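You operate a simulated robot arm through the tools that you are given. There is no shell and no other tool. Be economical: measure what you need, move in short steps, check, and stop when the job is done.

The job below is to be done with a simulated two-armed robot. You get a single attempt, and the scene is never put back.

JOB
The green bottle ran out. Change to the blue one and relight.
Fine: red knob off first, green knob shut, purple lever to the blue square, blue knob open, reset pressed before you relight; end on a low flame.

The check looks at the end state, three seconds after you hand in, the way a careful person would. Anything else that was tipped, shoved, dropped, spilled or broken makes it a failure.

ROBOT AND FRAMES
Two 7-joint arms with two-finger parallel grippers on one trunk, on a base that drives. Base frame: it is fixed to the floor where the robot stands at the start and does not move with it; the origin is under the middle of the robot, x ahead of it, y to its left, z up. Readings come in cm, rad, newtons and seconds.
The left shoulder is at the start at [6, 18.9, 82.8], the right one opposite. With the tool pointing down near the work surface each hand reaches from about 10 to 58 cm from the robot's upright axis, wherever it stands, measured 20 degrees to its own side. Places, roughly: black knob on the boiler [80, -50, 90]; black pump lever on the rack post [-50, -260, 70]; black sleeve on the burner tube [60, -10, 50]; black switch high on the rack post [10, -180, 180]; cream lever on the rack top [-20, -240, 100]; green lever on the boiler [80, 0, 130]; grey button marked test [10, -190, 110]; knob on the blue bottle [0, -240, 50]; knob on the green bottle [20, -210, 60]; knob on the grey bottle [-20, -260, 40]; lower blue knob [80, -50, 100]; lower red lever on the boiler [60, 0, 70]; orange lever on the black box [0, -190, 90]; purple lever on the bottle rack [-10, -210, 80]; small grey knob under the gauge [60, -30, 140]; teal lever on the hood [50, -20, 190]. Payload 3.43 kg a hand.
The tool frame of a hand sits at the grasp point between the pads (the TCP): z along the fingers, y along the line on which they close. The tips reach 3 cm beyond it. The gripper opens to 9.4 cm. The fingers are 2.8 cm wide and 1 cm thick; the gripper's body (5 by 9.6 cm) begins 5.5 cm behind the TCP.
Orientation is told as [roll, pitch, yaw] about the base's x, y, z axes, in that order, counted from this pose: with the fingers straight down and closing along the base's y, the tool's x points along the base's -x, its y along +y and its z along -z.

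CONTROLS
- The arms move only by the tool apply_moves. It takes "left_steps", "right_steps" or both (then of equal length, played together; a hand with none holds still); each is text: rows parted by semicolons, each of 7 numbers parted by spaces: the shift along the base's x, y, z in m, then the turn, a rotation vector about the base's x, y, z in rad, then the finger opening in m, from 0 to 0.094. In form: dx dy dz ax ay az grip; .... A call has 1 to 10 rows; each row shifts and turns the commanded pose from where the row before left it. Each row takes 0.2 s and may step no farther than 5 cm and 0.15 rad from the row before; otherwise, or with a gripper value out of range, the whole call is refused. Where a pose cannot be reached the arm comes as near as it can. A force on the tool above 90 N (or 10 N above the force at the start of the call, whichever is more), or a blocked arm, ends the call early, and 0.2 s more pass. Each finger travels about 15.3 cm/s and halts on what it meets, pressing with about 31 N; the grip force reading is that of the motor and also rises with nothing between the fingers. The clock runs only during rows and for 0.2 s after the last one: add rows that do not move to give the fingers time. The reply holds the time, the measured pose of the TCP, the force on the tool along the base axes, the opening and the grip force, in the units named above and with some noise, with the torque about the TCP (base axes, N m) and any sound that the robot's microphone picked up, and new pictures: "pictures" is both (left out), scene, wrist or none (wrist: the cameras of the hands that moved).
- Cameras (640 x 400 px; columns grow to the right, rows downward): "scene" is now at [1.71, -1.79, 138.25]; the picture's right is [-0.30, -0.95, 0.00], its down [-0.76, 0.24, -0.61] and it looks along [0.58, -0.19, -0.79] (base axes); focal length 279 px, centre (320, 200). "left" rides on the left gripper at [7.6, -1.4, -10.3] in its tool frame; the picture's right is [0.18, 0.98, 0.00], its down [-0.75, 0.14, -0.64] and it looks along [-0.63, 0.12, 0.77] (tool axes); focal length 243 px, centre (320, 200). "right" rides on the right gripper at [7.6, 1.4, -10.2] in its tool frame; the picture's right is [-0.18, 0.98, 0.00], its down [-0.75, -0.14, -0.64] and it looks along [-0.63, -0.12, 0.77] (tool axes); focal length 243 px, centre (320, 200). There is no depth. A picture from a camera that has moved, and an enlarged one, comes with that camera's place and axes in the base frame and with its lens. The place of the scene camera against the robot may be out by one fixed shift of up to 1.8 cm in any direction.
- lift_body(by): slides the trunk up (or, below 0, down) by that many cm; the arms and the scene camera ride with it, the base frame stays. It gives what a move gives, with no picture.
- drive_base(legs): drives the robot by 1 to 6 legs, each [ahead, left, turn to the left] in cm, cm and rad, along the robot's own axes; the way and the turn of a leg run together, so that a leg with both is an arc; at most 150 cm and 3.142 rad a leg. The arms and the cameras ride along, it lands a little off, and it stops where it bumps. It gives what a move gives, and a new picture of the scene camera.
- turn_head(pan, tilt): turns the head with the scene camera to pan (to the left, within 1.501 rad either way) and tilt (down, from -0.506 to 1.204), counted from straight ahead of the robot. It gives what a move gives, and a new picture of the scene camera.
- enlarge(camera, box): a new picture of the part [left, top, right, bottom] of that camera's present view, enlarged. The clock stands still meanwhile.
- sign_off(): hands the job in; it is judged then, once.

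Go step by step. Nothing tells you exact positions but the pictures and the camera data: compare them with the known pose of the tool, close in by small moves and look again before you grip or let go. The budget is 120 turns and 260 pictures, counting those below and the enlarged ones. Unless the task says otherwise, let go and move clear before handing in, and close with one line.

The tools are called after "Emit:" as a command line: name --argument value ..., lists and objects as JSON in quotes. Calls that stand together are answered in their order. apply_moves: Moves the arms, as the interface text tells. Its arguments: {"type":"object","properties":{"left_steps":{"type":"string"},"right_steps":{"type":"string"},"pictures":{"type":"string","enum":["both","scene","wrist","none"]}},"required":[]} The other tools are called the same way: lift_body (by) slides the trunk up or down; drive_base (legs) drives the base; turn_head (pan, tilt) turns the head that bears the scene camera; enlarge (camera, box) takes an enlarged picture of a part of a camera's view; sign_off () hands the job in.

At the start:

```text
time_s: 0.0
left_eef_pos: [41.0, 5.03, 70.47]
left_tcp_rot: [0.0, 0.001, 0.0]
left_force: [1.2, 0.8, -0.4]
left_wrist_torque: [0.01, 0.03, -0.01]
left_grip_width: 9.39
left_finger_force: 0.1
right_eef_pos: [33.59, -23.96, 73.59]
right_tcp_rot: [0.0, -0.001, 0.0]
right_force: [0.5, -0.1, 0.6]
right_wrist_torque: [-0.03, 0.02, 0.03]
right_grip_width: 9.4
right_finger_force: 0.1
trunk travel left (down, up): [-50.0, 49.0]
robot x, y, heading: [0.08, -0.1, -0.001]
head pan, tilt: [-0.309, 0.918]
```

scene: 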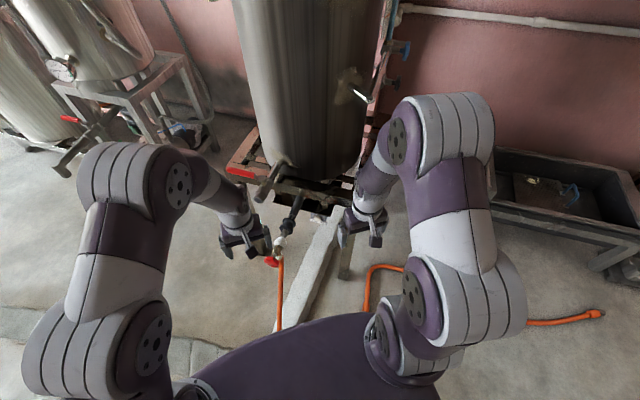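
right: 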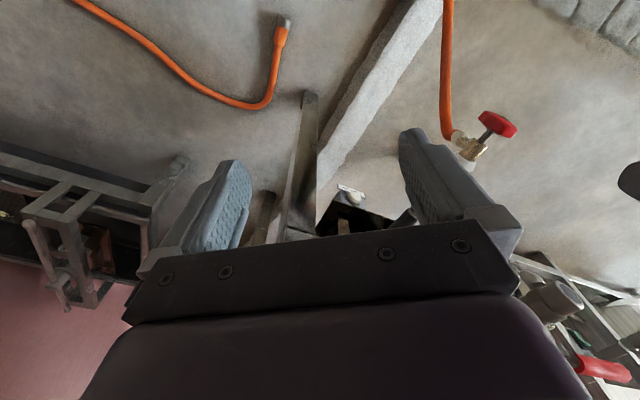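
left: 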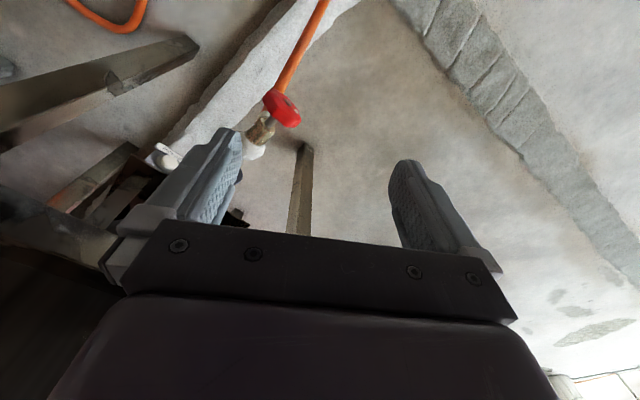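

I see the burner with a red knob on a valve below the boiler, between the hands. I'll look closer at it and then look around toward the bottle rack on the right.

Emit:
enlarge --camera "scene" --box '[200, 140, 400, 340]'

Emit:
turn_head --pan -1.5 --tilt 0.35

```text
2.00 times, centred on (300, 240) of scene
camera zoom: at [1.71, -1.79, 138.25], right [-0.3, -0.95, 0.0], down [-0.76, 0.24, -0.61], along [0.58, -0.19, -0.79], focal length 558 px, centre (360, 120)
```

zoom: 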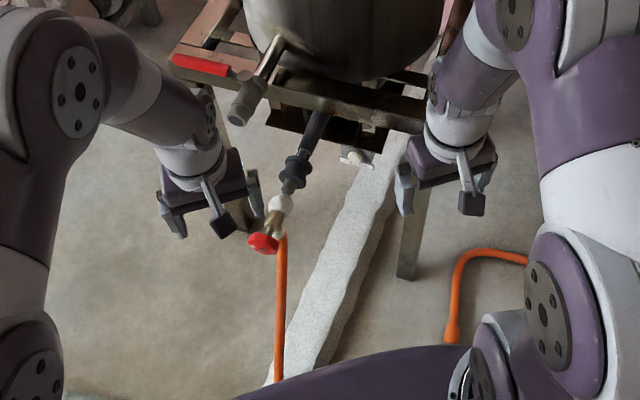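

```text
time_s: 1.4
left_eef_pos: [41.0, 5.05, 70.4]
left_tcp_rot: [0.0, -0.001, 0.001]
left_force: [0.2, 0.0, 0.7]
left_wrist_torque: [0.02, 0.01, -0.02]
left_grip_width: 9.38
left_finger_force: 0.1
right_eef_pos: [33.53, -23.95, 73.52]
right_tcp_rot: [0.0, -0.001, 0.0]
right_force: [-0.3, 0.0, -1.5]
right_wrist_torque: [-0.01, 0.0, 0.0]
right_grip_width: 9.44
right_finger_force: 0.1
trunk travel left (down, up): [-50.0, 49.0]
robot x, y, heading: [0.14, 0.09, -0.001]
head pan, tilt: [-1.499, 0.351]
camera scene: at [-4.71, -8.8, 143.13], right [-1.0, -0.07, 0.0], down [-0.02, 0.34, -0.94], along [0.07, -0.94, -0.34], focal length 279 px, centre (320, 200)
```

scene: 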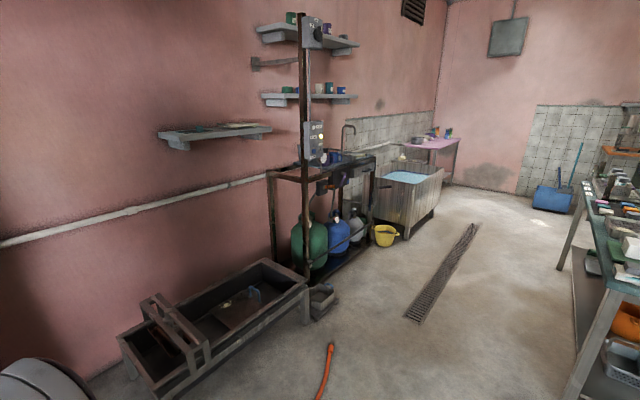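

The bottle rack is over to the right, about 2.2 m off. I zoom in on it, and on the burner valve with the left wrist camera.

Emit:
enlarge --camera "scene" --box '[250, 100, 410, 290]'

Emit:
enlarge --camera "scene" --box '[290, 115, 390, 215]'

Emit:
turn_head --pan -0.1 --tilt 0.5

```text
2.11 times, centred on (330, 195) of scene
camera zoom: at [-4.71, -8.8, 143.13], right [-1.0, -0.07, 0.0], down [-0.02, 0.34, -0.94], along [0.07, -0.94, -0.34], focal length 587 px, centre (299, 210)
```

zoom: 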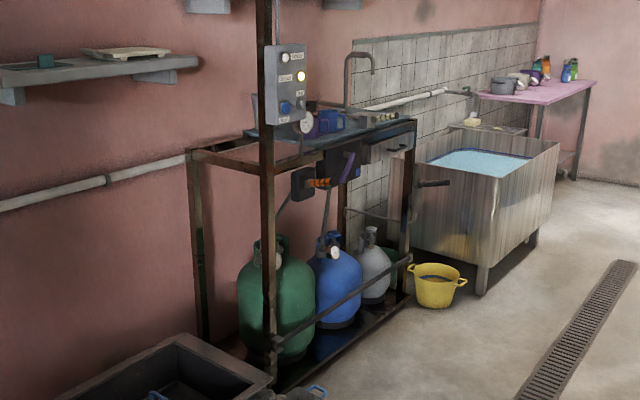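

```text
4.00 times, centred on (340, 165) of scene
camera zoom: at [-4.71, -8.8, 143.13], right [-1.0, -0.07, 0.0], down [-0.02, 0.34, -0.94], along [0.07, -0.94, -0.34], focal length 1116 px, centre (240, 340)
```

zoom: 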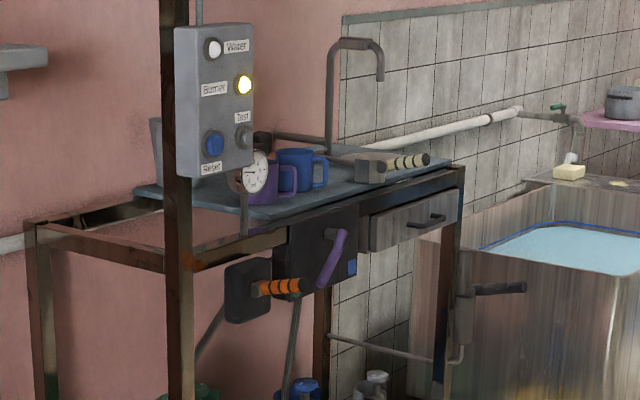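

```text
time_s: 2.9
left_eef_pos: [40.99, 4.96, 70.42]
left_tcp_rot: [0.0, 0.001, 0.001]
left_force: [0.6, 0.2, 0.0]
left_wrist_torque: [-0.03, 0.01, 0.02]
left_grip_width: 9.41
left_finger_force: 0.1
right_eef_pos: [33.5, -23.85, 73.55]
right_tcp_rot: [-0.001, 0.0, 0.0]
right_force: [-0.5, 0.2, -0.9]
right_wrist_torque: [-0.01, 0.03, 0.0]
right_grip_width: 9.41
right_finger_force: 0.2
trunk travel left (down, up): [-50.0, 49.0]
robot x, y, heading: [0.14, 0.09, 0.0]
head pan, tilt: [-0.099, 0.499]
camera scene: at [3.67, -0.43, 141.77], right [-0.1, -0.99, 0.0], down [-0.48, 0.05, -0.88], along [0.87, -0.09, -0.48], focal length 279 px, centre (320, 200)
```

scene: 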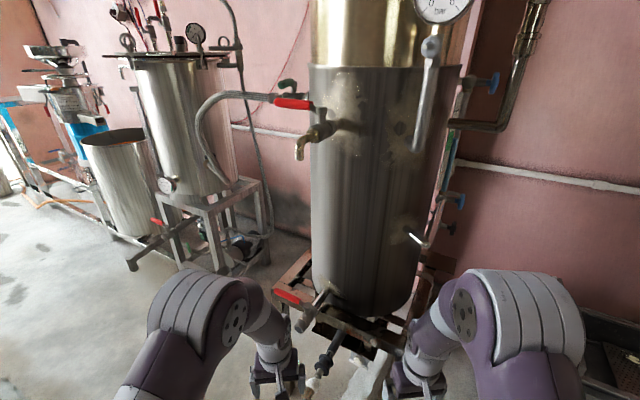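

Red wheel triangulates to about (45, 1, 48.5), its stem pointing back-left toward the robot. I zoom in with the wrist cameras.

Emit:
enlarge --camera "right" --box '[420, 80, 540, 180]'

Emit:
enlarge --camera "left" --box '[210, 60, 330, 180]'

```text
4.00 times, centred on (480, 130) of right
camera zoom: at [25.92, -22.56, 83.93], right [0.18, 0.98, 0.0], down [0.75, -0.14, 0.64], along [0.63, -0.12, -0.77], focal length 970 px, centre (-320, 480)
```

zoom: 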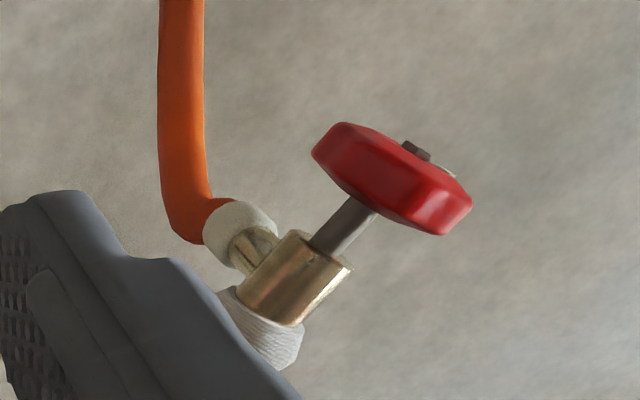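

```text
3.33 times, centred on (270, 120) of left
camera zoom: at [33.43, 3.57, 80.63], right [-0.18, 0.98, 0.0], down [0.75, 0.14, 0.64], along [0.63, 0.12, -0.77], focal length 809 px, centre (487, 467)
```

zoom: 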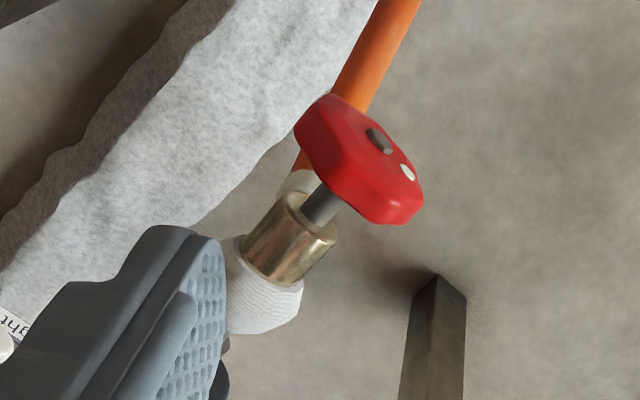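

A red wheel with a white dot on its face; a label ending "ght" (Light) shows next to the burner. I look at that and scan the burner area.

Emit:
enlarge --camera "right" --box '[300, 160, 420, 240]'

Emit:
enlarge --camera "left" --box '[100, 120, 220, 200]'

Emit:
turn_head --pan -0.2 --tilt 0.95

Emit:
enlarge --camera "scene" --box '[240, 130, 380, 270]'

```text
5.00 times, centred on (360, 200) of right
camera zoom: at [25.92, -22.56, 83.93], right [0.18, 0.98, 0.0], down [0.75, -0.14, 0.64], along [0.63, -0.12, -0.77], focal length 1213 px, centre (120, 200)
```

zoom: 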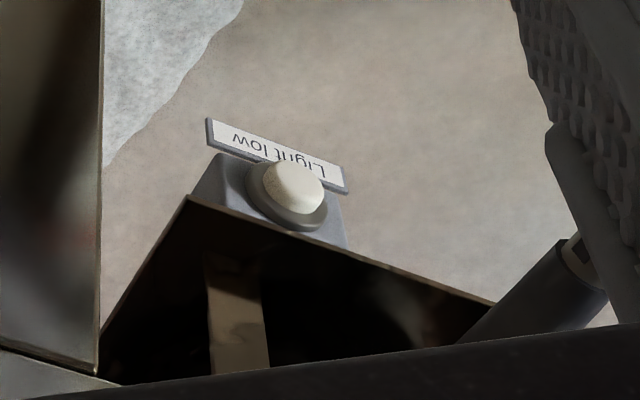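

```text
5.00 times, centred on (160, 160) of left
camera zoom: at [33.43, 3.57, 80.63], right [-0.18, 0.98, 0.0], down [0.75, 0.14, 0.64], along [0.63, 0.12, -0.77], focal length 1213 px, centre (1120, 400)
```

zoom: 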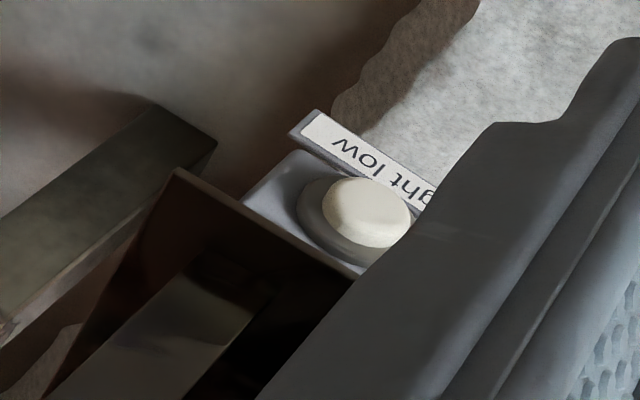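

```text
time_s: 3.8
left_eef_pos: [40.99, 4.97, 70.49]
left_tcp_rot: [0.0, -0.001, 0.0]
left_force: [0.3, 0.2, 0.0]
left_wrist_torque: [0.02, -0.02, 0.01]
left_grip_width: 9.41
left_finger_force: 0.1
right_eef_pos: [33.61, -24.03, 73.58]
right_tcp_rot: [0.0, 0.001, 0.001]
right_force: [0.2, 0.2, 0.0]
right_wrist_torque: [-0.03, -0.03, -0.03]
right_grip_width: 9.41
right_finger_force: 0.1
trunk travel left (down, up): [-50.0, 49.0]
robot x, y, heading: [0.35, -0.07, -0.001]
head pan, tilt: [-0.201, 0.949]
camera scene: at [1.74, -0.96, 138.02], right [-0.2, -0.98, 0.0], down [-0.8, 0.16, -0.58], along [0.57, -0.12, -0.81], focal length 279 px, centre (320, 200)
```

scene: 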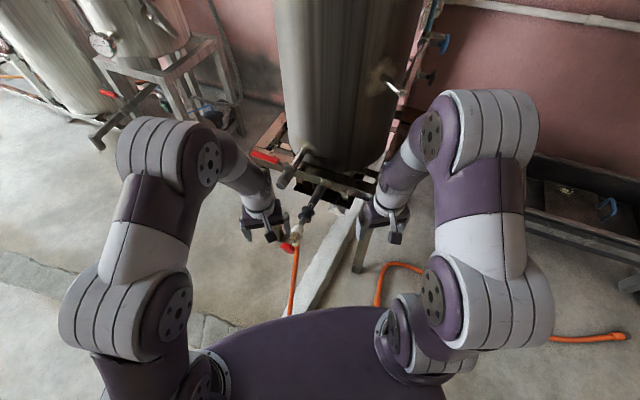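

```text
2.86 times, centred on (310, 200) of scene
camera zoom: at [1.74, -0.96, 138.02], right [-0.2, -0.98, 0.0], down [-0.8, 0.16, -0.58], along [0.57, -0.12, -0.81], focal length 797 px, centre (349, 200)
```

zoom: 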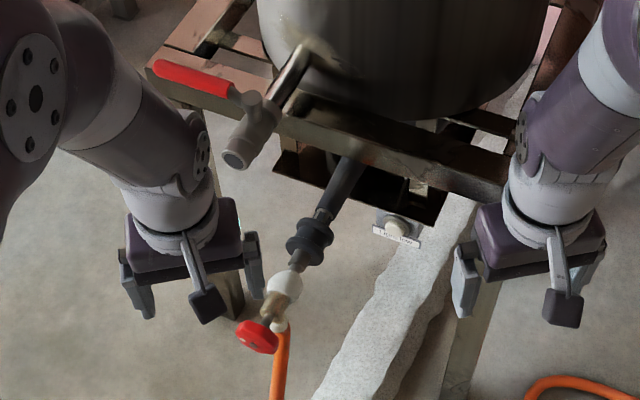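

The button reads "Light low" at about (63.8, -21.2, 38.3). I'll move the base so that it faces the red wheel along its stem axis.

Emit:
drive_base --legs '[[-2, 23, 0], [0, 0, -0.73]]'

Emit:
turn_head --pan 0.2 --tilt 1.0

```text
time_s: 7.4
left_eef_pos: [32.26, -1.64, 70.33]
left_tcp_rot: [0.0, 0.0, -0.723]
left_force: [0.0, -0.3, 0.8]
left_wrist_torque: [0.02, -0.02, -0.02]
left_grip_width: 9.42
left_finger_force: 0.0
right_eef_pos: [7.44, -18.44, 73.61]
right_tcp_rot: [0.0, -0.001, -0.724]
right_force: [0.0, -0.5, 0.6]
right_wrist_torque: [-0.01, 0.02, -0.02]
right_grip_width: 9.4
right_finger_force: 0.0
trunk travel left (down, up): [-50.0, 49.0]
robot x, y, heading: [-2.27, 21.84, -0.723]
head pan, tilt: [-0.201, 0.949]
camera scene: at [-1.43, 20.39, 138.02], right [-0.8, -0.6, 0.0], down [-0.49, 0.65, -0.58], along [0.35, -0.46, -0.81], focal length 279 px, centre (320, 200)
```

scene: 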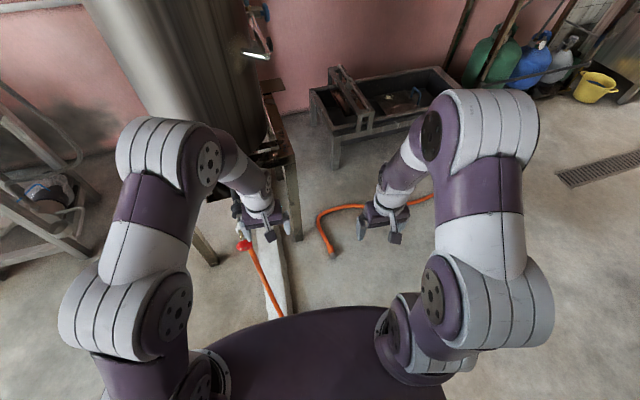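

```text
time_s: 8.3
left_eef_pos: [32.04, -1.54, 70.44]
left_tcp_rot: [0.001, 0.001, -0.722]
left_force: [0.2, 0.1, 0.7]
left_wrist_torque: [-0.01, 0.0, 0.03]
left_grip_width: 9.43
left_finger_force: 0.0
right_eef_pos: [7.33, -18.39, 73.59]
right_tcp_rot: [-0.001, -0.001, -0.722]
right_force: [-0.4, 0.0, 0.3]
right_wrist_torque: [-0.06, 0.04, 0.01]
right_grip_width: 9.36
right_finger_force: 0.0
trunk travel left (down, up): [-50.0, 49.0]
robot x, y, heading: [-2.18, 22.0, -0.725]
head pan, tilt: [0.201, 1.0]
camera scene: at [0.23, 22.72, 137.66], right [-0.5, -0.87, 0.0], down [-0.73, 0.42, -0.54], along [0.47, -0.27, -0.84], focal length 279 px, centre (320, 200)
```

scene: 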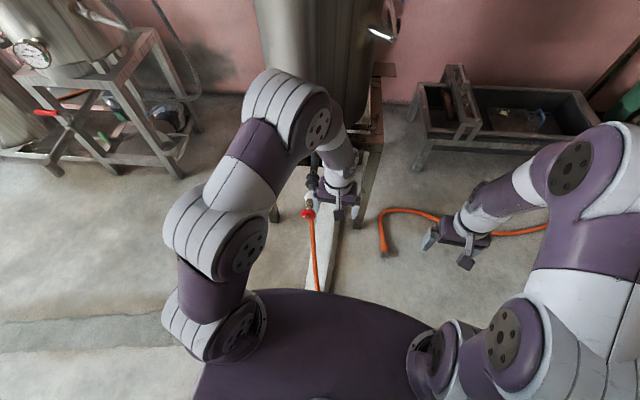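

Now turn the left hand to point along the stem, staging about 18 cm out from the wheel.

Emit:
apply_moves --left_steps "0 0.0142 -0.012 -0.0902 -0.102 0 0.094; 0 0.0142 -0.018 -0.0902 -0.102 0 0.094; 0 0.0142 -0.018 -0.0902 -0.102 0 0.094; 0 0.0142 -0.018 -0.0902 -0.102 0 0.094; 0 0.0142 -0.018 -0.0902 -0.102 0 0.094; 0 0.0142 -0.018 -0.0902 -0.102 0 0.094; 0 0.0142 -0.018 -0.0902 -0.102 0 0.094; 0 0.0142 -0.018 -0.0902 -0.102 0 0.094; 0 0.0142 -0.018 -0.0902 -0.102 0 0.094; 0 0.0142 -0.018 -0.0902 -0.102 0 0.094"

```text
time_s: 10.5
left_eef_pos: [41.68, -6.51, 61.71]
left_tcp_rot: [0.092, -1.182, -0.731]
left_force: [-0.1, 0.3, 0.6]
left_wrist_torque: [0.02, 0.0, 0.02]
left_grip_width: 9.41
left_finger_force: 0.0
left hand out of reach, approached as far as the arm can: row 4, 5, 7, 8, 9, 10
right_eef_pos: [7.49, -18.62, 73.57]
right_tcp_rot: [0.001, 0.001, -0.722]
right_force: [0.1, 0.3, 0.2]
right_wrist_torque: [0.0, -0.01, -0.03]
right_grip_width: 9.41
right_finger_force: 0.0
trunk travel left (down, up): [-50.0, 49.0]
robot x, y, heading: [-1.94, 21.63, -0.726]
head pan, tilt: [0.201, 1.0]
camera scene: at [0.32, 22.63, 137.66], right [-0.5, -0.87, 0.0], down [-0.73, 0.42, -0.54], along [0.47, -0.27, -0.84], focal length 279 px, centre (320, 200)
camera left: at [31.04, -0.14, 58.51], right [0.54, 0.83, -0.14], down [-0.18, 0.27, 0.94], along [0.82, -0.49, 0.3], focal length 243 px, centre (320, 200)
```

scene: 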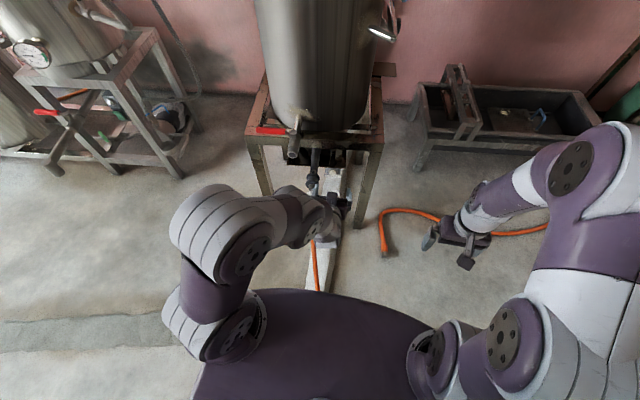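
left: 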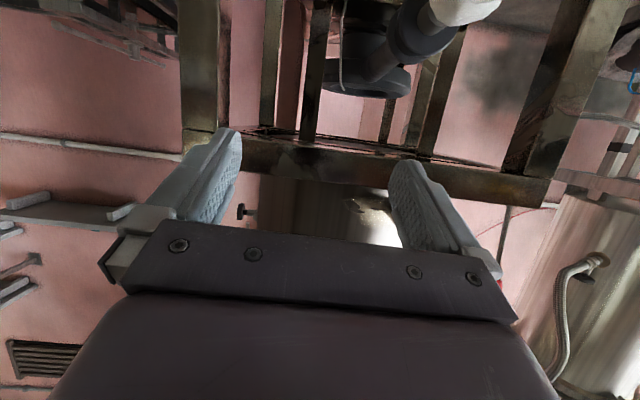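

The pose is too close to the body for this arm; I'll back off along the axis and lower the trunk somewhat.

Emit:
drive_base --legs '[[-25, 0, 0]]'

Emit:
lift_body --by -15

Emit:
apply_moves --left_steps "0 0 0 0 0 0 0.094"

```text
time_s: 12.3
left_eef_pos: [23.03, 9.76, 61.91]
left_tcp_rot: [0.088, -1.184, -0.733]
left_force: [0.5, 0.0, 0.0]
left_wrist_torque: [-0.01, -0.03, 0.0]
left_grip_width: 9.4
left_finger_force: 0.1
right_eef_pos: [-11.24, -2.06, 73.61]
right_tcp_rot: [0.001, -0.001, -0.724]
right_force: [-1.0, -0.1, -0.5]
right_wrist_torque: [-0.04, -0.01, 0.0]
right_grip_width: 9.37
right_finger_force: 0.0
trunk travel left (down, up): [-50.0, 49.0]
robot x, y, heading: [-20.53, 37.59, -0.726]
head pan, tilt: [0.201, 1.0]
camera scene: at [-18.36, 39.15, 137.66], right [-0.5, -0.87, 0.0], down [-0.73, 0.42, -0.54], along [0.47, -0.27, -0.84], focal length 279 px, centre (320, 200)
```

scene: 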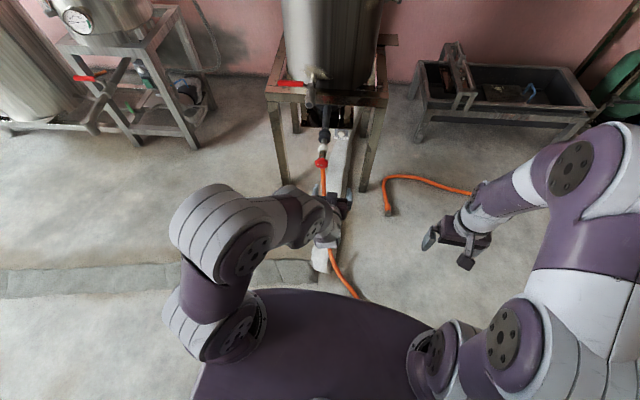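

```text
time_s: 14.0
left_eef_pos: [23.11, 9.83, 46.9]
left_tcp_rot: [0.09, -1.182, -0.734]
left_force: [0.5, 0.6, 0.3]
left_wrist_torque: [0.01, 0.0, -0.01]
left_grip_width: 9.35
left_finger_force: 0.1
right_eef_pos: [-11.3, -2.07, 58.6]
right_tcp_rot: [-0.001, 0.0, -0.723]
right_force: [-0.1, 0.8, -0.3]
right_wrist_torque: [-0.02, 0.0, 0.02]
right_grip_width: 9.4
right_finger_force: 0.1
trunk travel left (down, up): [-35.0, 64.0]
robot x, y, heading: [-20.35, 37.84, -0.725]
head pan, tilt: [0.201, 1.0]
```

```text
time_s: 14.4
left_eef_pos: [22.98, 9.88, 46.82]
left_tcp_rot: [0.089, -1.18, -0.733]
left_force: [0.4, -0.2, -0.9]
left_wrist_torque: [-0.01, -0.01, 0.01]
left_grip_width: 9.38
left_finger_force: 0.0
right_eef_pos: [-11.1, -2.07, 58.59]
right_tcp_rot: [0.0, 0.0, -0.725]
right_force: [-0.1, 1.3, 0.3]
right_wrist_torque: [0.0, 0.02, 0.0]
right_grip_width: 9.4
right_finger_force: 0.0
trunk travel left (down, up): [-35.0, 64.0]
robot x, y, heading: [-20.44, 38.14, -0.728]
head pan, tilt: [0.201, 1.0]
camera scene: at [-18.27, 39.07, 122.66], right [-0.5, -0.87, 0.0], down [-0.73, 0.42, -0.54], along [0.47, -0.27, -0.84], focal length 279 px, centre (320, 200)
camera left: at [12.45, 16.21, 43.58], right [0.54, 0.83, -0.14], down [-0.18, 0.27, 0.94], along [0.82, -0.49, 0.3], focal length 243 px, centre (320, 200)
```

scene: 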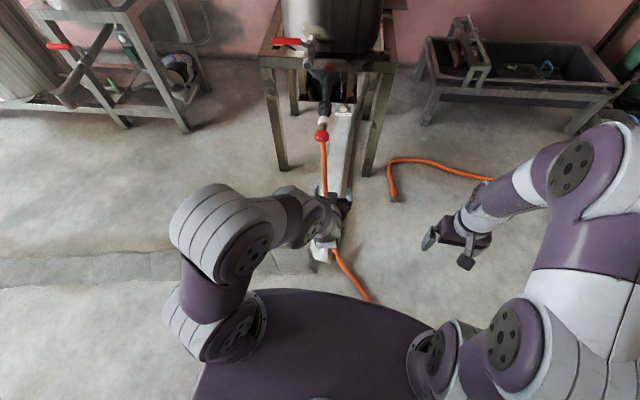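
left: 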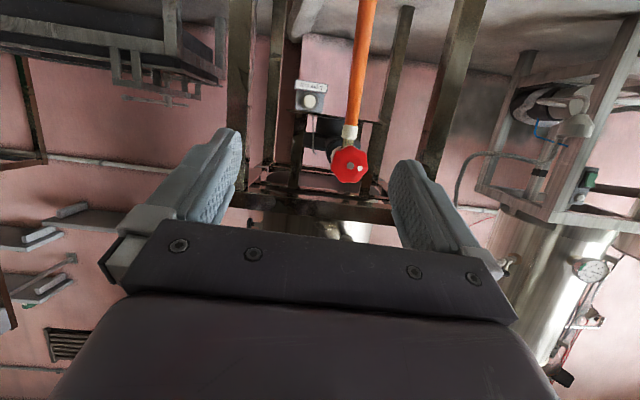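

The wheel is now seen nearly face on (upside-down view). I zoom in on its mark.

Emit:
enlarge --camera "left" --box '[300, 120, 400, 200]'

Emit:
enlarge --camera "scene" --box '[280, 80, 380, 180]'

```text
5.00 times, centred on (350, 160) of left
camera zoom: at [12.45, 16.21, 43.58], right [0.54, 0.83, -0.14], down [-0.18, 0.27, 0.94], along [0.82, -0.49, 0.3], focal length 1213 px, centre (170, 400)
```

zoom: 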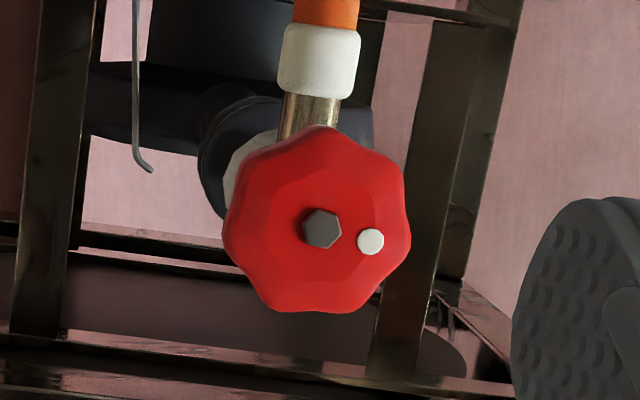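

```text
4.00 times, centred on (330, 130) of scene
camera zoom: at [-18.27, 39.07, 122.66], right [-0.5, -0.87, 0.0], down [-0.73, 0.42, -0.54], along [0.47, -0.27, -0.84], focal length 1116 px, centre (280, 480)
```

zoom: 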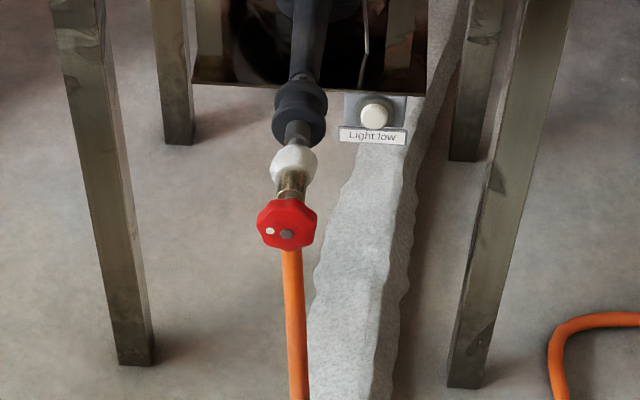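

Wheel's front centre ≈ (44.9, 1.2, 48.6), axis nearly horizontal at yaw ≈ -36°. I align the hand on the axis about 12 cm out.

Emit:
apply_moves --left_steps "0.03 -0.002 0.005 -0.0774 -0.1045 0 0.094; 0.03 -0.002 0.005 -0.0774 -0.1045 0 0.094; 0.03 -0.002 0.005 -0.0774 -0.1045 0 0.094; 0.02 -0.002 0.003 0 0 0 0.094; 0 0 0 0 0 0 0.094"

```text
time_s: 15.6
left_eef_pos: [36.91, 4.98, 49.51]
left_tcp_rot: [0.548, -1.501, -1.19]
left_force: [-0.4, 0.0, 0.9]
left_wrist_torque: [-0.03, -0.03, 0.02]
left_grip_width: 9.4
left_finger_force: 0.0
left hand out of reach, approached as far as the arm can: row 1, 2, 3
right_eef_pos: [-11.1, -2.0, 58.56]
right_tcp_rot: [0.0, 0.0, -0.725]
right_force: [0.0, -0.5, 0.0]
right_wrist_torque: [-0.03, -0.01, -0.02]
right_grip_width: 9.41
right_finger_force: 0.0
trunk travel left (down, up): [-35.0, 64.0]
robot x, y, heading: [-20.45, 37.98, -0.724]
head pan, tilt: [0.201, 1.0]
camera scene: at [-18.28, 39.07, 122.66], right [-0.5, -0.87, 0.0], down [-0.73, 0.42, -0.54], along [0.47, -0.27, -0.84], focal length 279 px, centre (320, 200)
camera left: at [27.54, 10.34, 42.55], right [0.58, 0.8, -0.15], down [-0.41, 0.45, 0.8], along [0.7, -0.4, 0.59], focal length 243 px, centre (320, 200)
```

scene: 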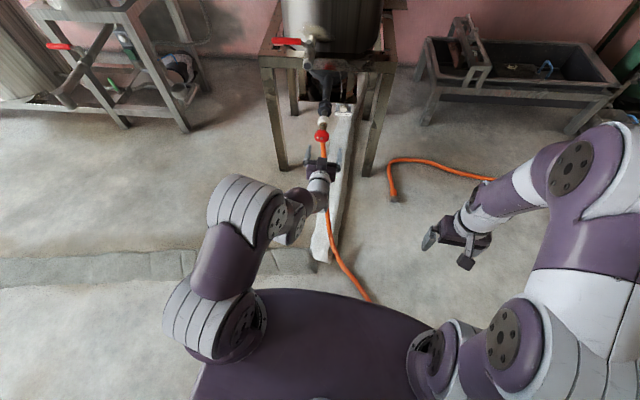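
left: 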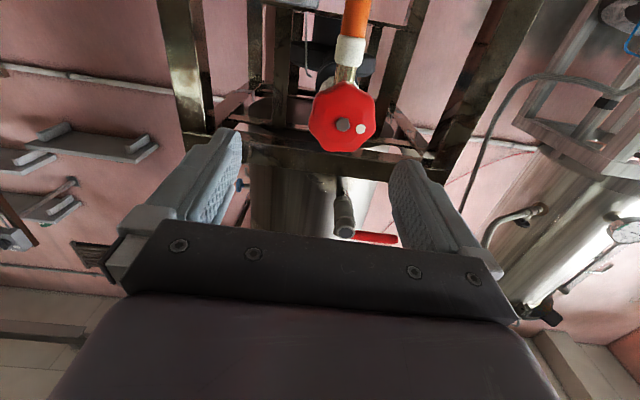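

Hand is aligned; bolt tip measured at (44.4, 1.5, 48.7). I shift onto the axis and close in.

Emit:
apply_moves --left_steps "0 0.017 -0.005 0 0 0 0.094; 0.02 -0.012 -0.002 0 0 0 0.094; 0.015 -0.011 -0.001 0 0 0 0.094; 0 0 0 0 0 0 0.094" --pictures "wrist"

```text
time_s: 16.6
left_eef_pos: [40.29, 4.33, 48.72]
left_tcp_rot: [0.54, -1.501, -1.181]
left_force: [-0.4, 0.7, -0.3]
left_wrist_torque: [0.01, 0.0, 0.0]
left_grip_width: 9.4
left_finger_force: 0.1
right_eef_pos: [-11.08, -2.03, 58.49]
right_tcp_rot: [0.001, 0.001, -0.726]
right_force: [-0.4, -0.2, 0.4]
right_wrist_torque: [0.0, 0.0, 0.01]
right_grip_width: 9.4
right_finger_force: 0.1
trunk travel left (down, up): [-35.0, 64.0]
robot x, y, heading: [-19.99, 38.37, -0.729]
head pan, tilt: [0.201, 1.0]
camera left: at [31.11, 9.76, 41.68], right [0.58, 0.8, -0.15], down [-0.41, 0.45, 0.8], along [0.7, -0.4, 0.59], focal length 243 px, centre (320, 200)
```

left: 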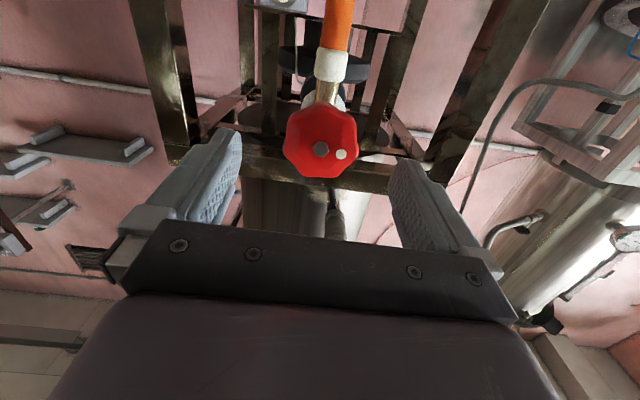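

Centred. Advance onto the wheel rim and look before gripping.

Emit:
apply_moves --left_steps "0.018 -0.013 0.0005 0 0 0 0.094; 0.019 -0.0135 0.0005 0 0 0 0.094; 0 0 0 0 0 0 0.094" --pictures "wrist"

```text
time_s: 17.4
left_eef_pos: [43.95, 1.59, 48.9]
left_tcp_rot: [0.547, -1.501, -1.188]
left_force: [0.2, -0.1, 0.0]
left_wrist_torque: [0.01, -0.02, -0.01]
left_grip_width: 9.39
left_finger_force: 0.1
right_eef_pos: [-11.12, -2.1, 58.56]
right_tcp_rot: [0.0, 0.0, -0.725]
right_force: [-0.2, 0.6, -0.5]
right_wrist_torque: [0.03, 0.0, 0.01]
right_grip_width: 9.4
right_finger_force: 0.0
trunk travel left (down, up): [-35.0, 64.0]
robot x, y, heading: [-20.66, 38.26, -0.726]
head pan, tilt: [0.201, 1.0]
camera left: at [34.81, 7.08, 41.93], right [0.58, 0.8, -0.15], down [-0.41, 0.45, 0.8], along [0.7, -0.4, 0.59], focal length 243 px, centre (320, 200)
```

left: 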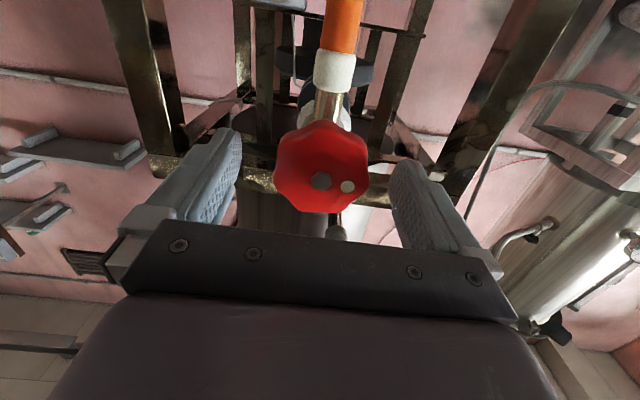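

Close on the wheel.

Emit:
apply_moves --left_steps "0 0 0 0 0 0 0.06; 0 0 0 0 0 0 0.04; 0 0 0 0 0 0 0.04; 0 0 0 0 0 0 0.04" --pictures "wrist"

```text
time_s: 18.4
left_eef_pos: [44.11, 1.68, 49.08]
left_tcp_rot: [0.535, -1.502, -1.174]
left_force: [3.4, 2.5, 0.9]
left_wrist_torque: [0.09, 0.1, 1.23]
left_grip_width: 5.32
left_finger_force: 44.7
right_eef_pos: [-11.07, -2.13, 58.65]
right_tcp_rot: [-0.001, 0.001, -0.725]
right_force: [0.6, -0.3, -0.1]
right_wrist_torque: [-0.01, 0.0, -0.04]
right_grip_width: 9.4
right_finger_force: 0.0
trunk travel left (down, up): [-35.0, 64.0]
robot x, y, heading: [-20.26, 38.06, -0.725]
head pan, tilt: [0.201, 1.0]
camera left: at [34.84, 7.12, 41.93], right [0.58, 0.8, -0.15], down [-0.41, 0.45, 0.79], along [0.7, -0.4, 0.59], focal length 243 px, centre (320, 200)
```

left: 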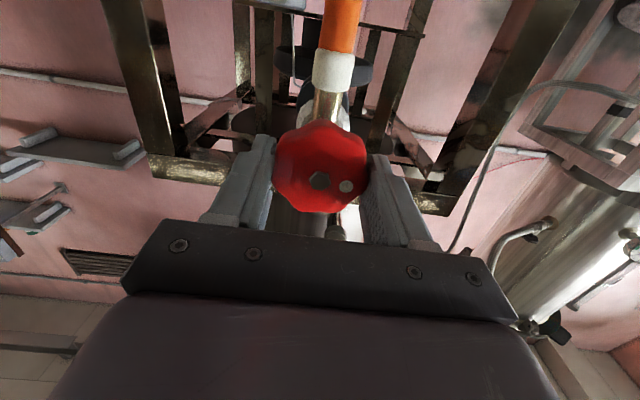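

Gripped (5.3 cm). Turn clockwise (as seen from the hand) in small steps, watching the torque.

Emit:
apply_moves --left_steps "0 0 0 0.08 -0.06 -0.005 0.04; 0 0 0 0.08 -0.06 -0.005 0.04; 0 0 0 0.08 -0.06 -0.005 0.04; 0 0 0 0 0 0 0.04" --pictures "wrist"

```text
time_s: 19.4
left_eef_pos: [43.95, 1.73, 48.95]
left_tcp_rot: [1.399, -1.23, -2.043]
left_force: [8.0, 4.9, 0.7]
left_wrist_torque: [0.08, 0.06, 1.41]
left_grip_width: 5.34
left_finger_force: 45.0
right_eef_pos: [-11.14, -2.11, 58.47]
right_tcp_rot: [0.001, 0.0, -0.724]
right_force: [-0.5, 0.3, -0.2]
right_wrist_torque: [0.04, 0.0, 0.02]
right_grip_width: 9.41
right_finger_force: 0.0
trunk travel left (down, up): [-35.0, 64.0]
robot x, y, heading: [-20.61, 38.15, -0.726]
head pan, tilt: [0.201, 1.0]
camera left: at [36.18, 8.96, 41.87], right [0.59, 0.79, 0.15], down [-0.55, 0.26, 0.79], along [0.59, -0.55, 0.59], focal length 243 px, centre (320, 200)
```

left: 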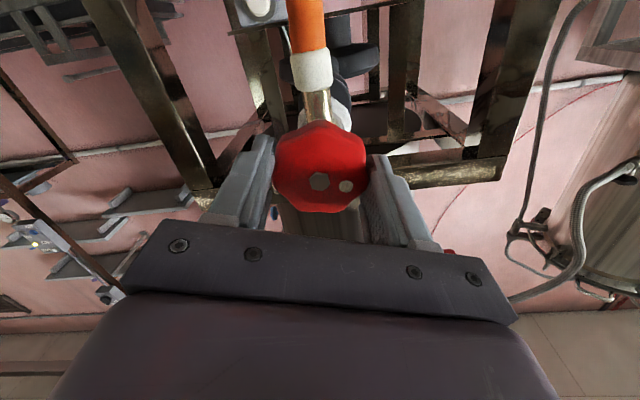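

The wheel turns freely with the hand; continue.

Emit:
apply_moves --left_steps "0 0 0 0.108 -0.081 -0.007 0.04; 0 0 0 0.108 -0.081 -0.007 0.04; 0 0 0 0.108 -0.081 -0.007 0.04; 0 0 0 0.108 -0.081 -0.007 0.04; 0 0 0 0.108 -0.081 -0.007 0.04; 0 0 0 0 0 0 0.04" --pictures "wrist"

```text
time_s: 20.8
left_eef_pos: [43.97, 1.66, 48.96]
left_tcp_rot: [1.506, -0.555, -2.176]
left_force: [-2.9, -3.4, -2.5]
left_wrist_torque: [-0.14, -0.22, 0.93]
left_grip_width: 5.37
left_finger_force: 45.4
right_eef_pos: [-11.18, -2.14, 58.54]
right_tcp_rot: [0.0, 0.0, -0.724]
right_force: [-0.8, -0.6, -0.6]
right_wrist_torque: [0.02, -0.02, -0.03]
right_grip_width: 9.37
right_finger_force: 0.0
trunk travel left (down, up): [-35.0, 64.0]
robot x, y, heading: [-20.23, 38.03, -0.721]
head pan, tilt: [0.201, 1.0]
camera left: at [38.96, 12.53, 44.21], right [0.43, 0.52, 0.74], down [-0.83, -0.09, 0.55], along [0.35, -0.85, 0.39], focal length 243 px, centre (320, 200)
```

left: 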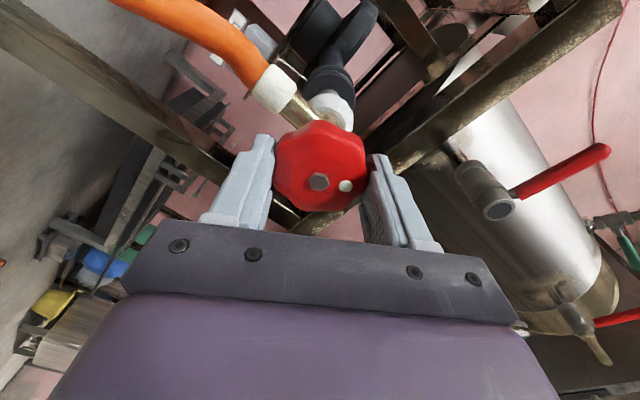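

Still turning freely; the dot is heading for the top. Continue.

Emit:
apply_moves --left_steps "0 0 0 0.08 -0.06 -0.005 0.04; 0 0 0 0.08 -0.06 -0.005 0.04; 0 0 0 0.08 -0.06 -0.005 0.04; 0 0 0 0.08 -0.06 -0.005 0.04; 0 0 0 0.08 -0.06 -0.005 0.04; 0 0 0 0.08 -0.06 -0.005 0.04; 0 0 0 0 0 0 0.04" --pictures "wrist"

```text
time_s: 22.4
left_eef_pos: [44.17, 1.65, 48.84]
left_tcp_rot: [1.522, 0.044, -2.209]
left_force: [-17.1, 5.2, -9.9]
left_wrist_torque: [-1.39, 0.02, 0.35]
left_grip_width: 5.36
left_finger_force: 45.1
right_eef_pos: [-11.08, -2.11, 58.56]
right_tcp_rot: [0.001, 0.0, -0.724]
right_force: [-0.1, 0.0, 0.2]
right_wrist_torque: [-0.02, 0.01, 0.01]
right_grip_width: 9.41
right_finger_force: 0.0
trunk travel left (down, up): [-35.0, 64.0]
robot x, y, heading: [-20.52, 37.93, -0.724]
head pan, tilt: [0.201, 1.0]
camera left: at [40.42, 13.97, 48.25], right [0.12, 0.09, 0.99], down [-0.96, -0.23, 0.14], along [0.24, -0.97, 0.05], focal length 243 px, centre (320, 200)
```

left: 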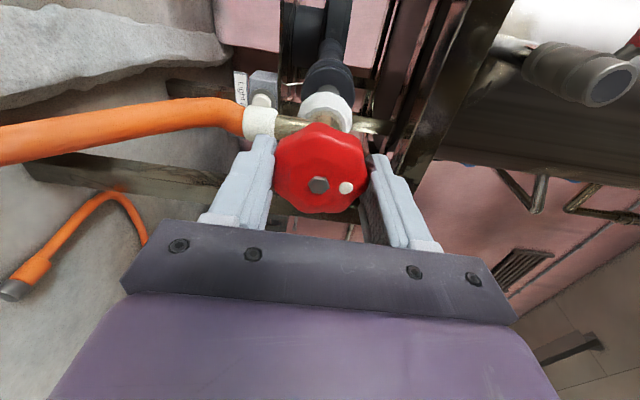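

There is now about 1 N·m of resistance with the dot pointing up: perhaps the stop, perhaps a finger near the hose fitting. Test with a small extra turn.

Emit:
apply_moves --left_steps "0 0 0 0.08 -0.06 -0.005 0.04; 0 0 0 0 0 0 0.04" --pictures "wrist"

Emit:
enlarge --camera "left" --box '[220, 80, 420, 230]'

```text
time_s: 23.0
left_eef_pos: [43.98, 1.59, 48.86]
left_tcp_rot: [1.521, 0.145, -2.213]
left_force: [-14.7, 9.7, -9.5]
left_wrist_torque: [-1.07, 0.22, 0.25]
left_grip_width: 5.39
left_finger_force: 44.8
right_eef_pos: [-11.13, -2.05, 58.56]
right_tcp_rot: [0.0, -0.002, -0.725]
right_force: [0.0, 0.2, 0.2]
right_wrist_torque: [-0.03, -0.03, 0.01]
right_grip_width: 9.38
right_finger_force: 0.1
trunk travel left (down, up): [-35.0, 64.0]
robot x, y, heading: [-20.6, 37.9, -0.724]
head pan, tilt: [0.201, 1.0]
camera left: at [40.48, 13.95, 49.01], right [0.06, 0.01, 1.0], down [-0.97, -0.24, 0.06], along [0.24, -0.97, -0.01], focal length 243 px, centre (320, 200)
```

left: 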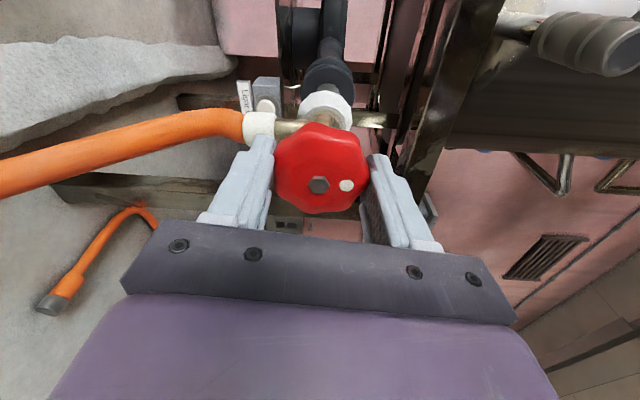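

```text
2.67 times, centred on (320, 155) of left
camera zoom: at [40.48, 13.95, 49.01], right [0.06, 0.01, 1.0], down [-0.97, -0.24, 0.06], along [0.24, -0.97, -0.01], focal length 647 px, centre (320, 320)
```

zoom: 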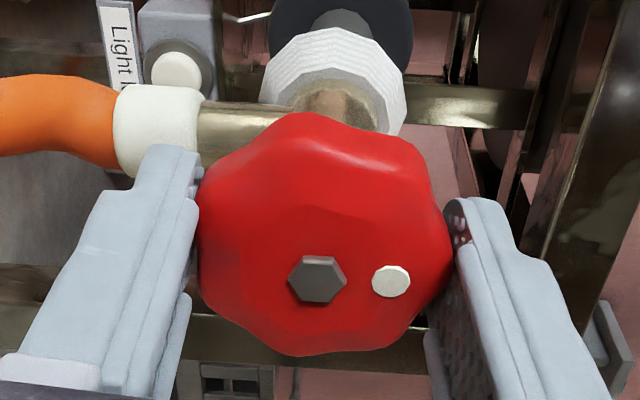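

Emit:
apply_moves --left_steps "0 0 0 0.08 -0.06 -0.005 0.04; 0 0 0 0.08 -0.06 -0.005 0.04; 0 0 0 0 0 0 0.04" --pictures "none"

Emit:
enlarge --camera "left" --box '[220, 80, 420, 230]'

```text
time_s: 23.8
left_eef_pos: [44.0, 1.54, 48.83]
left_tcp_rot: [1.52, 0.343, -2.225]
left_force: [-16.1, 9.6, -14.8]
left_wrist_torque: [-0.67, -0.04, -0.03]
left_grip_width: 5.35
left_finger_force: 45.0
right_eef_pos: [-11.07, -2.23, 58.55]
right_tcp_rot: [0.001, 0.001, -0.724]
right_force: [-0.9, -0.4, 0.0]
right_wrist_torque: [-0.01, 0.01, -0.05]
right_grip_width: 9.4
right_finger_force: 0.1
trunk travel left (down, up): [-35.0, 64.0]
robot x, y, heading: [-20.31, 37.81, -0.724]
head pan, tilt: [0.201, 1.0]
```

```text
2.67 times, centred on (320, 155) of left
camera zoom: at [40.47, 13.81, 50.52], right [-0.06, -0.16, 0.99], down [-0.97, -0.22, -0.09], along [0.23, -0.96, -0.14], focal length 647 px, centre (320, 320)
```

zoom: 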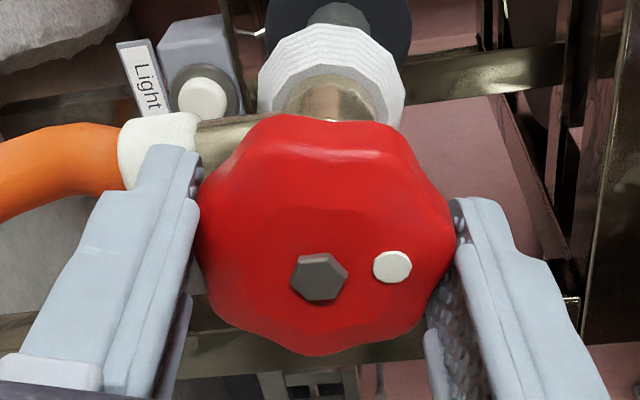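

The hand slips while the wheel holds with its dot at the top: that is the closed stop. I release and retreat.

Emit:
apply_moves --left_steps "0 0 0 0 0 0 0.094; 0 0 0 0 0 0 0.094; 0 0 0 0 0 0 0.094; -0.032 0.024 0.001 0 0 0 0.094; -0.04 0.03 0 0 0 0 0.094; -0.04 0.03 0 0 0 0 0.094" --pictures "wrist"

Emit:
enlarge --camera "left" --box '[240, 80, 420, 200]'

```text
time_s: 25.2
left_eef_pos: [35.97, 7.94, 50.37]
left_tcp_rot: [1.505, 0.343, -2.231]
left_force: [0.0, 0.0, 0.0]
left_wrist_torque: [-0.03, 0.01, -0.01]
left_grip_width: 9.4
left_finger_force: 0.1
left hand out of reach, approached as far as the arm can: row 5, 6
right_eef_pos: [-11.11, -2.16, 58.57]
right_tcp_rot: [0.0, 0.0, -0.723]
right_force: [0.6, 0.0, -0.6]
right_wrist_torque: [-0.01, 0.08, -0.03]
right_grip_width: 9.39
right_finger_force: 0.1
trunk travel left (down, up): [-35.0, 64.0]
robot x, y, heading: [-20.29, 38.34, -0.72]
head pan, tilt: [0.201, 1.0]
camera left: at [32.38, 19.93, 52.13], right [-0.05, -0.16, 0.99], down [-0.97, -0.22, -0.08], along [0.23, -0.96, -0.15], focal length 243 px, centre (320, 200)
```

left: 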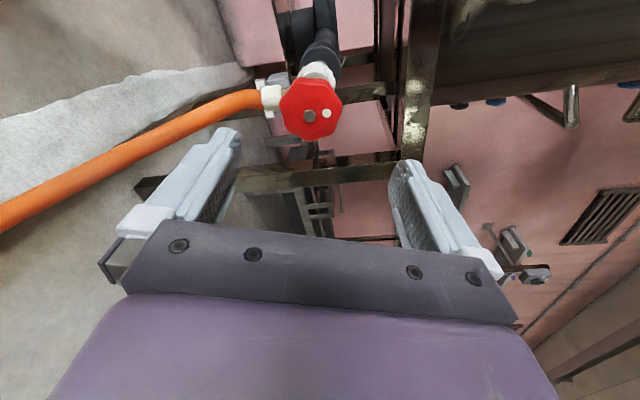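

```text
3.33 times, centred on (330, 140) of left
camera zoom: at [32.38, 19.93, 52.13], right [-0.05, -0.16, 0.99], down [-0.97, -0.22, -0.08], along [0.23, -0.96, -0.15], focal length 809 px, centre (287, 400)
```

zoom: 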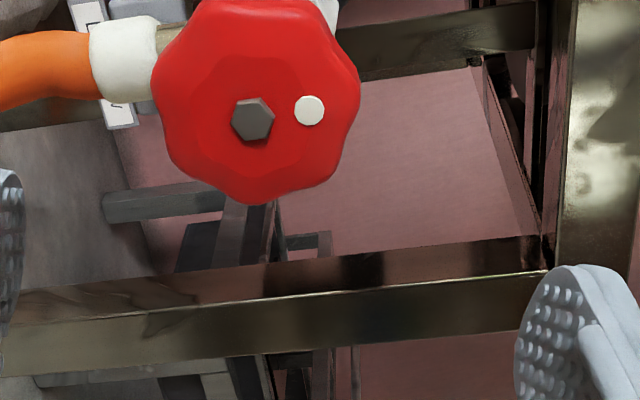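

Red is off. Now I drive around to stand back from the bottle rack, facing its front (yaw ≈ -0.65).

Emit:
lift_body --by 15

Emit:
drive_base --legs '[[0, 0, -1.1], [120, 0, 0], [110, 0, 0], [0, 0, 1.17]]'

Emit:
turn_head --pan 0.0 --tilt 0.55

```text
time_s: 27.0
left_eef_pos: [35.91, 7.77, 65.23]
left_tcp_rot: [1.507, 0.344, -2.232]
left_force: [-0.2, -0.1, -0.9]
left_wrist_torque: [-0.01, 0.01, 0.0]
left_grip_width: 9.39
left_finger_force: 0.1
right_eef_pos: [-11.08, -2.21, 73.54]
right_tcp_rot: [0.002, 0.0, -0.724]
right_force: [-0.1, -0.8, 0.3]
right_wrist_torque: [-0.06, 0.0, -0.01]
right_grip_width: 9.38
right_finger_force: 0.0
trunk travel left (down, up): [-50.0, 49.0]
robot x, y, heading: [-20.51, 38.13, -0.72]
head pan, tilt: [0.201, 1.0]
```

```text
time_s: 43.9
left_eef_pos: [-9.28, -212.13, 65.34]
left_tcp_rot: [1.506, 0.342, -2.14]
left_force: [0.0, 1.0, -0.3]
left_wrist_torque: [-0.03, 0.02, -0.02]
left_grip_width: 9.42
left_finger_force: 0.0
right_eef_pos: [-55.25, -226.18, 73.6]
right_tcp_rot: [0.0, 0.002, -0.632]
right_force: [0.8, -0.3, 0.5]
right_wrist_torque: [0.0, -0.02, 0.02]
right_grip_width: 9.39
right_finger_force: 0.0
trunk travel left (down, up): [-50.0, 49.0]
robot x, y, heading: [-68.24, -187.16, -0.634]
head pan, tilt: [0.201, 1.0]
camera scene: at [-66.04, -185.93, 137.66], right [-0.42, -0.91, 0.0], down [-0.76, 0.35, -0.54], along [0.49, -0.23, -0.84], focal length 279 px, centre (320, 200)
```

scene: 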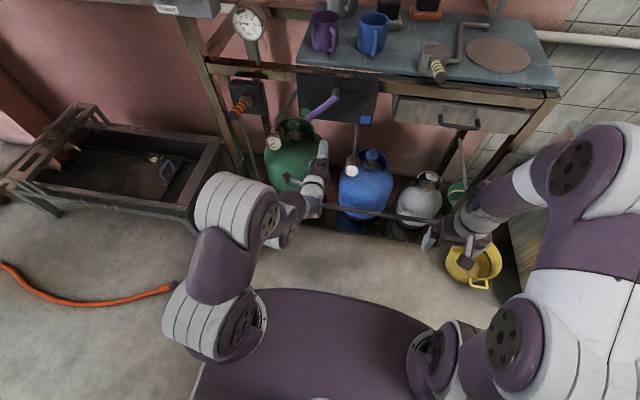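

```text
time_s: 44.8
left_eef_pos: [-9.35, -212.06, 65.3]
left_tcp_rot: [1.507, 0.343, -2.139]
left_force: [-0.1, -0.4, 0.4]
left_wrist_torque: [0.0, 0.01, 0.0]
left_grip_width: 9.4
left_finger_force: 0.0
right_eef_pos: [-55.05, -226.33, 73.6]
right_tcp_rot: [0.0, -0.002, -0.631]
right_force: [0.2, 0.1, 0.0]
right_wrist_torque: [0.01, 0.02, -0.01]
right_grip_width: 9.43
right_finger_force: 0.0
trunk travel left (down, up): [-50.0, 49.0]
robot x, y, heading: [-68.41, -186.88, -0.629]
head pan, tilt: [0.0, 0.55]
camera scene: at [-65.13, -188.33, 141.3], right [-0.59, -0.81, 0.0], down [-0.42, 0.31, -0.85], along [0.69, -0.5, -0.52], focal length 279 px, centre (320, 200)
```

scene: 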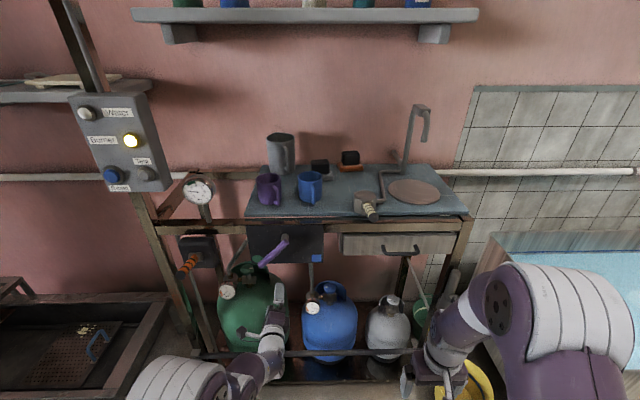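

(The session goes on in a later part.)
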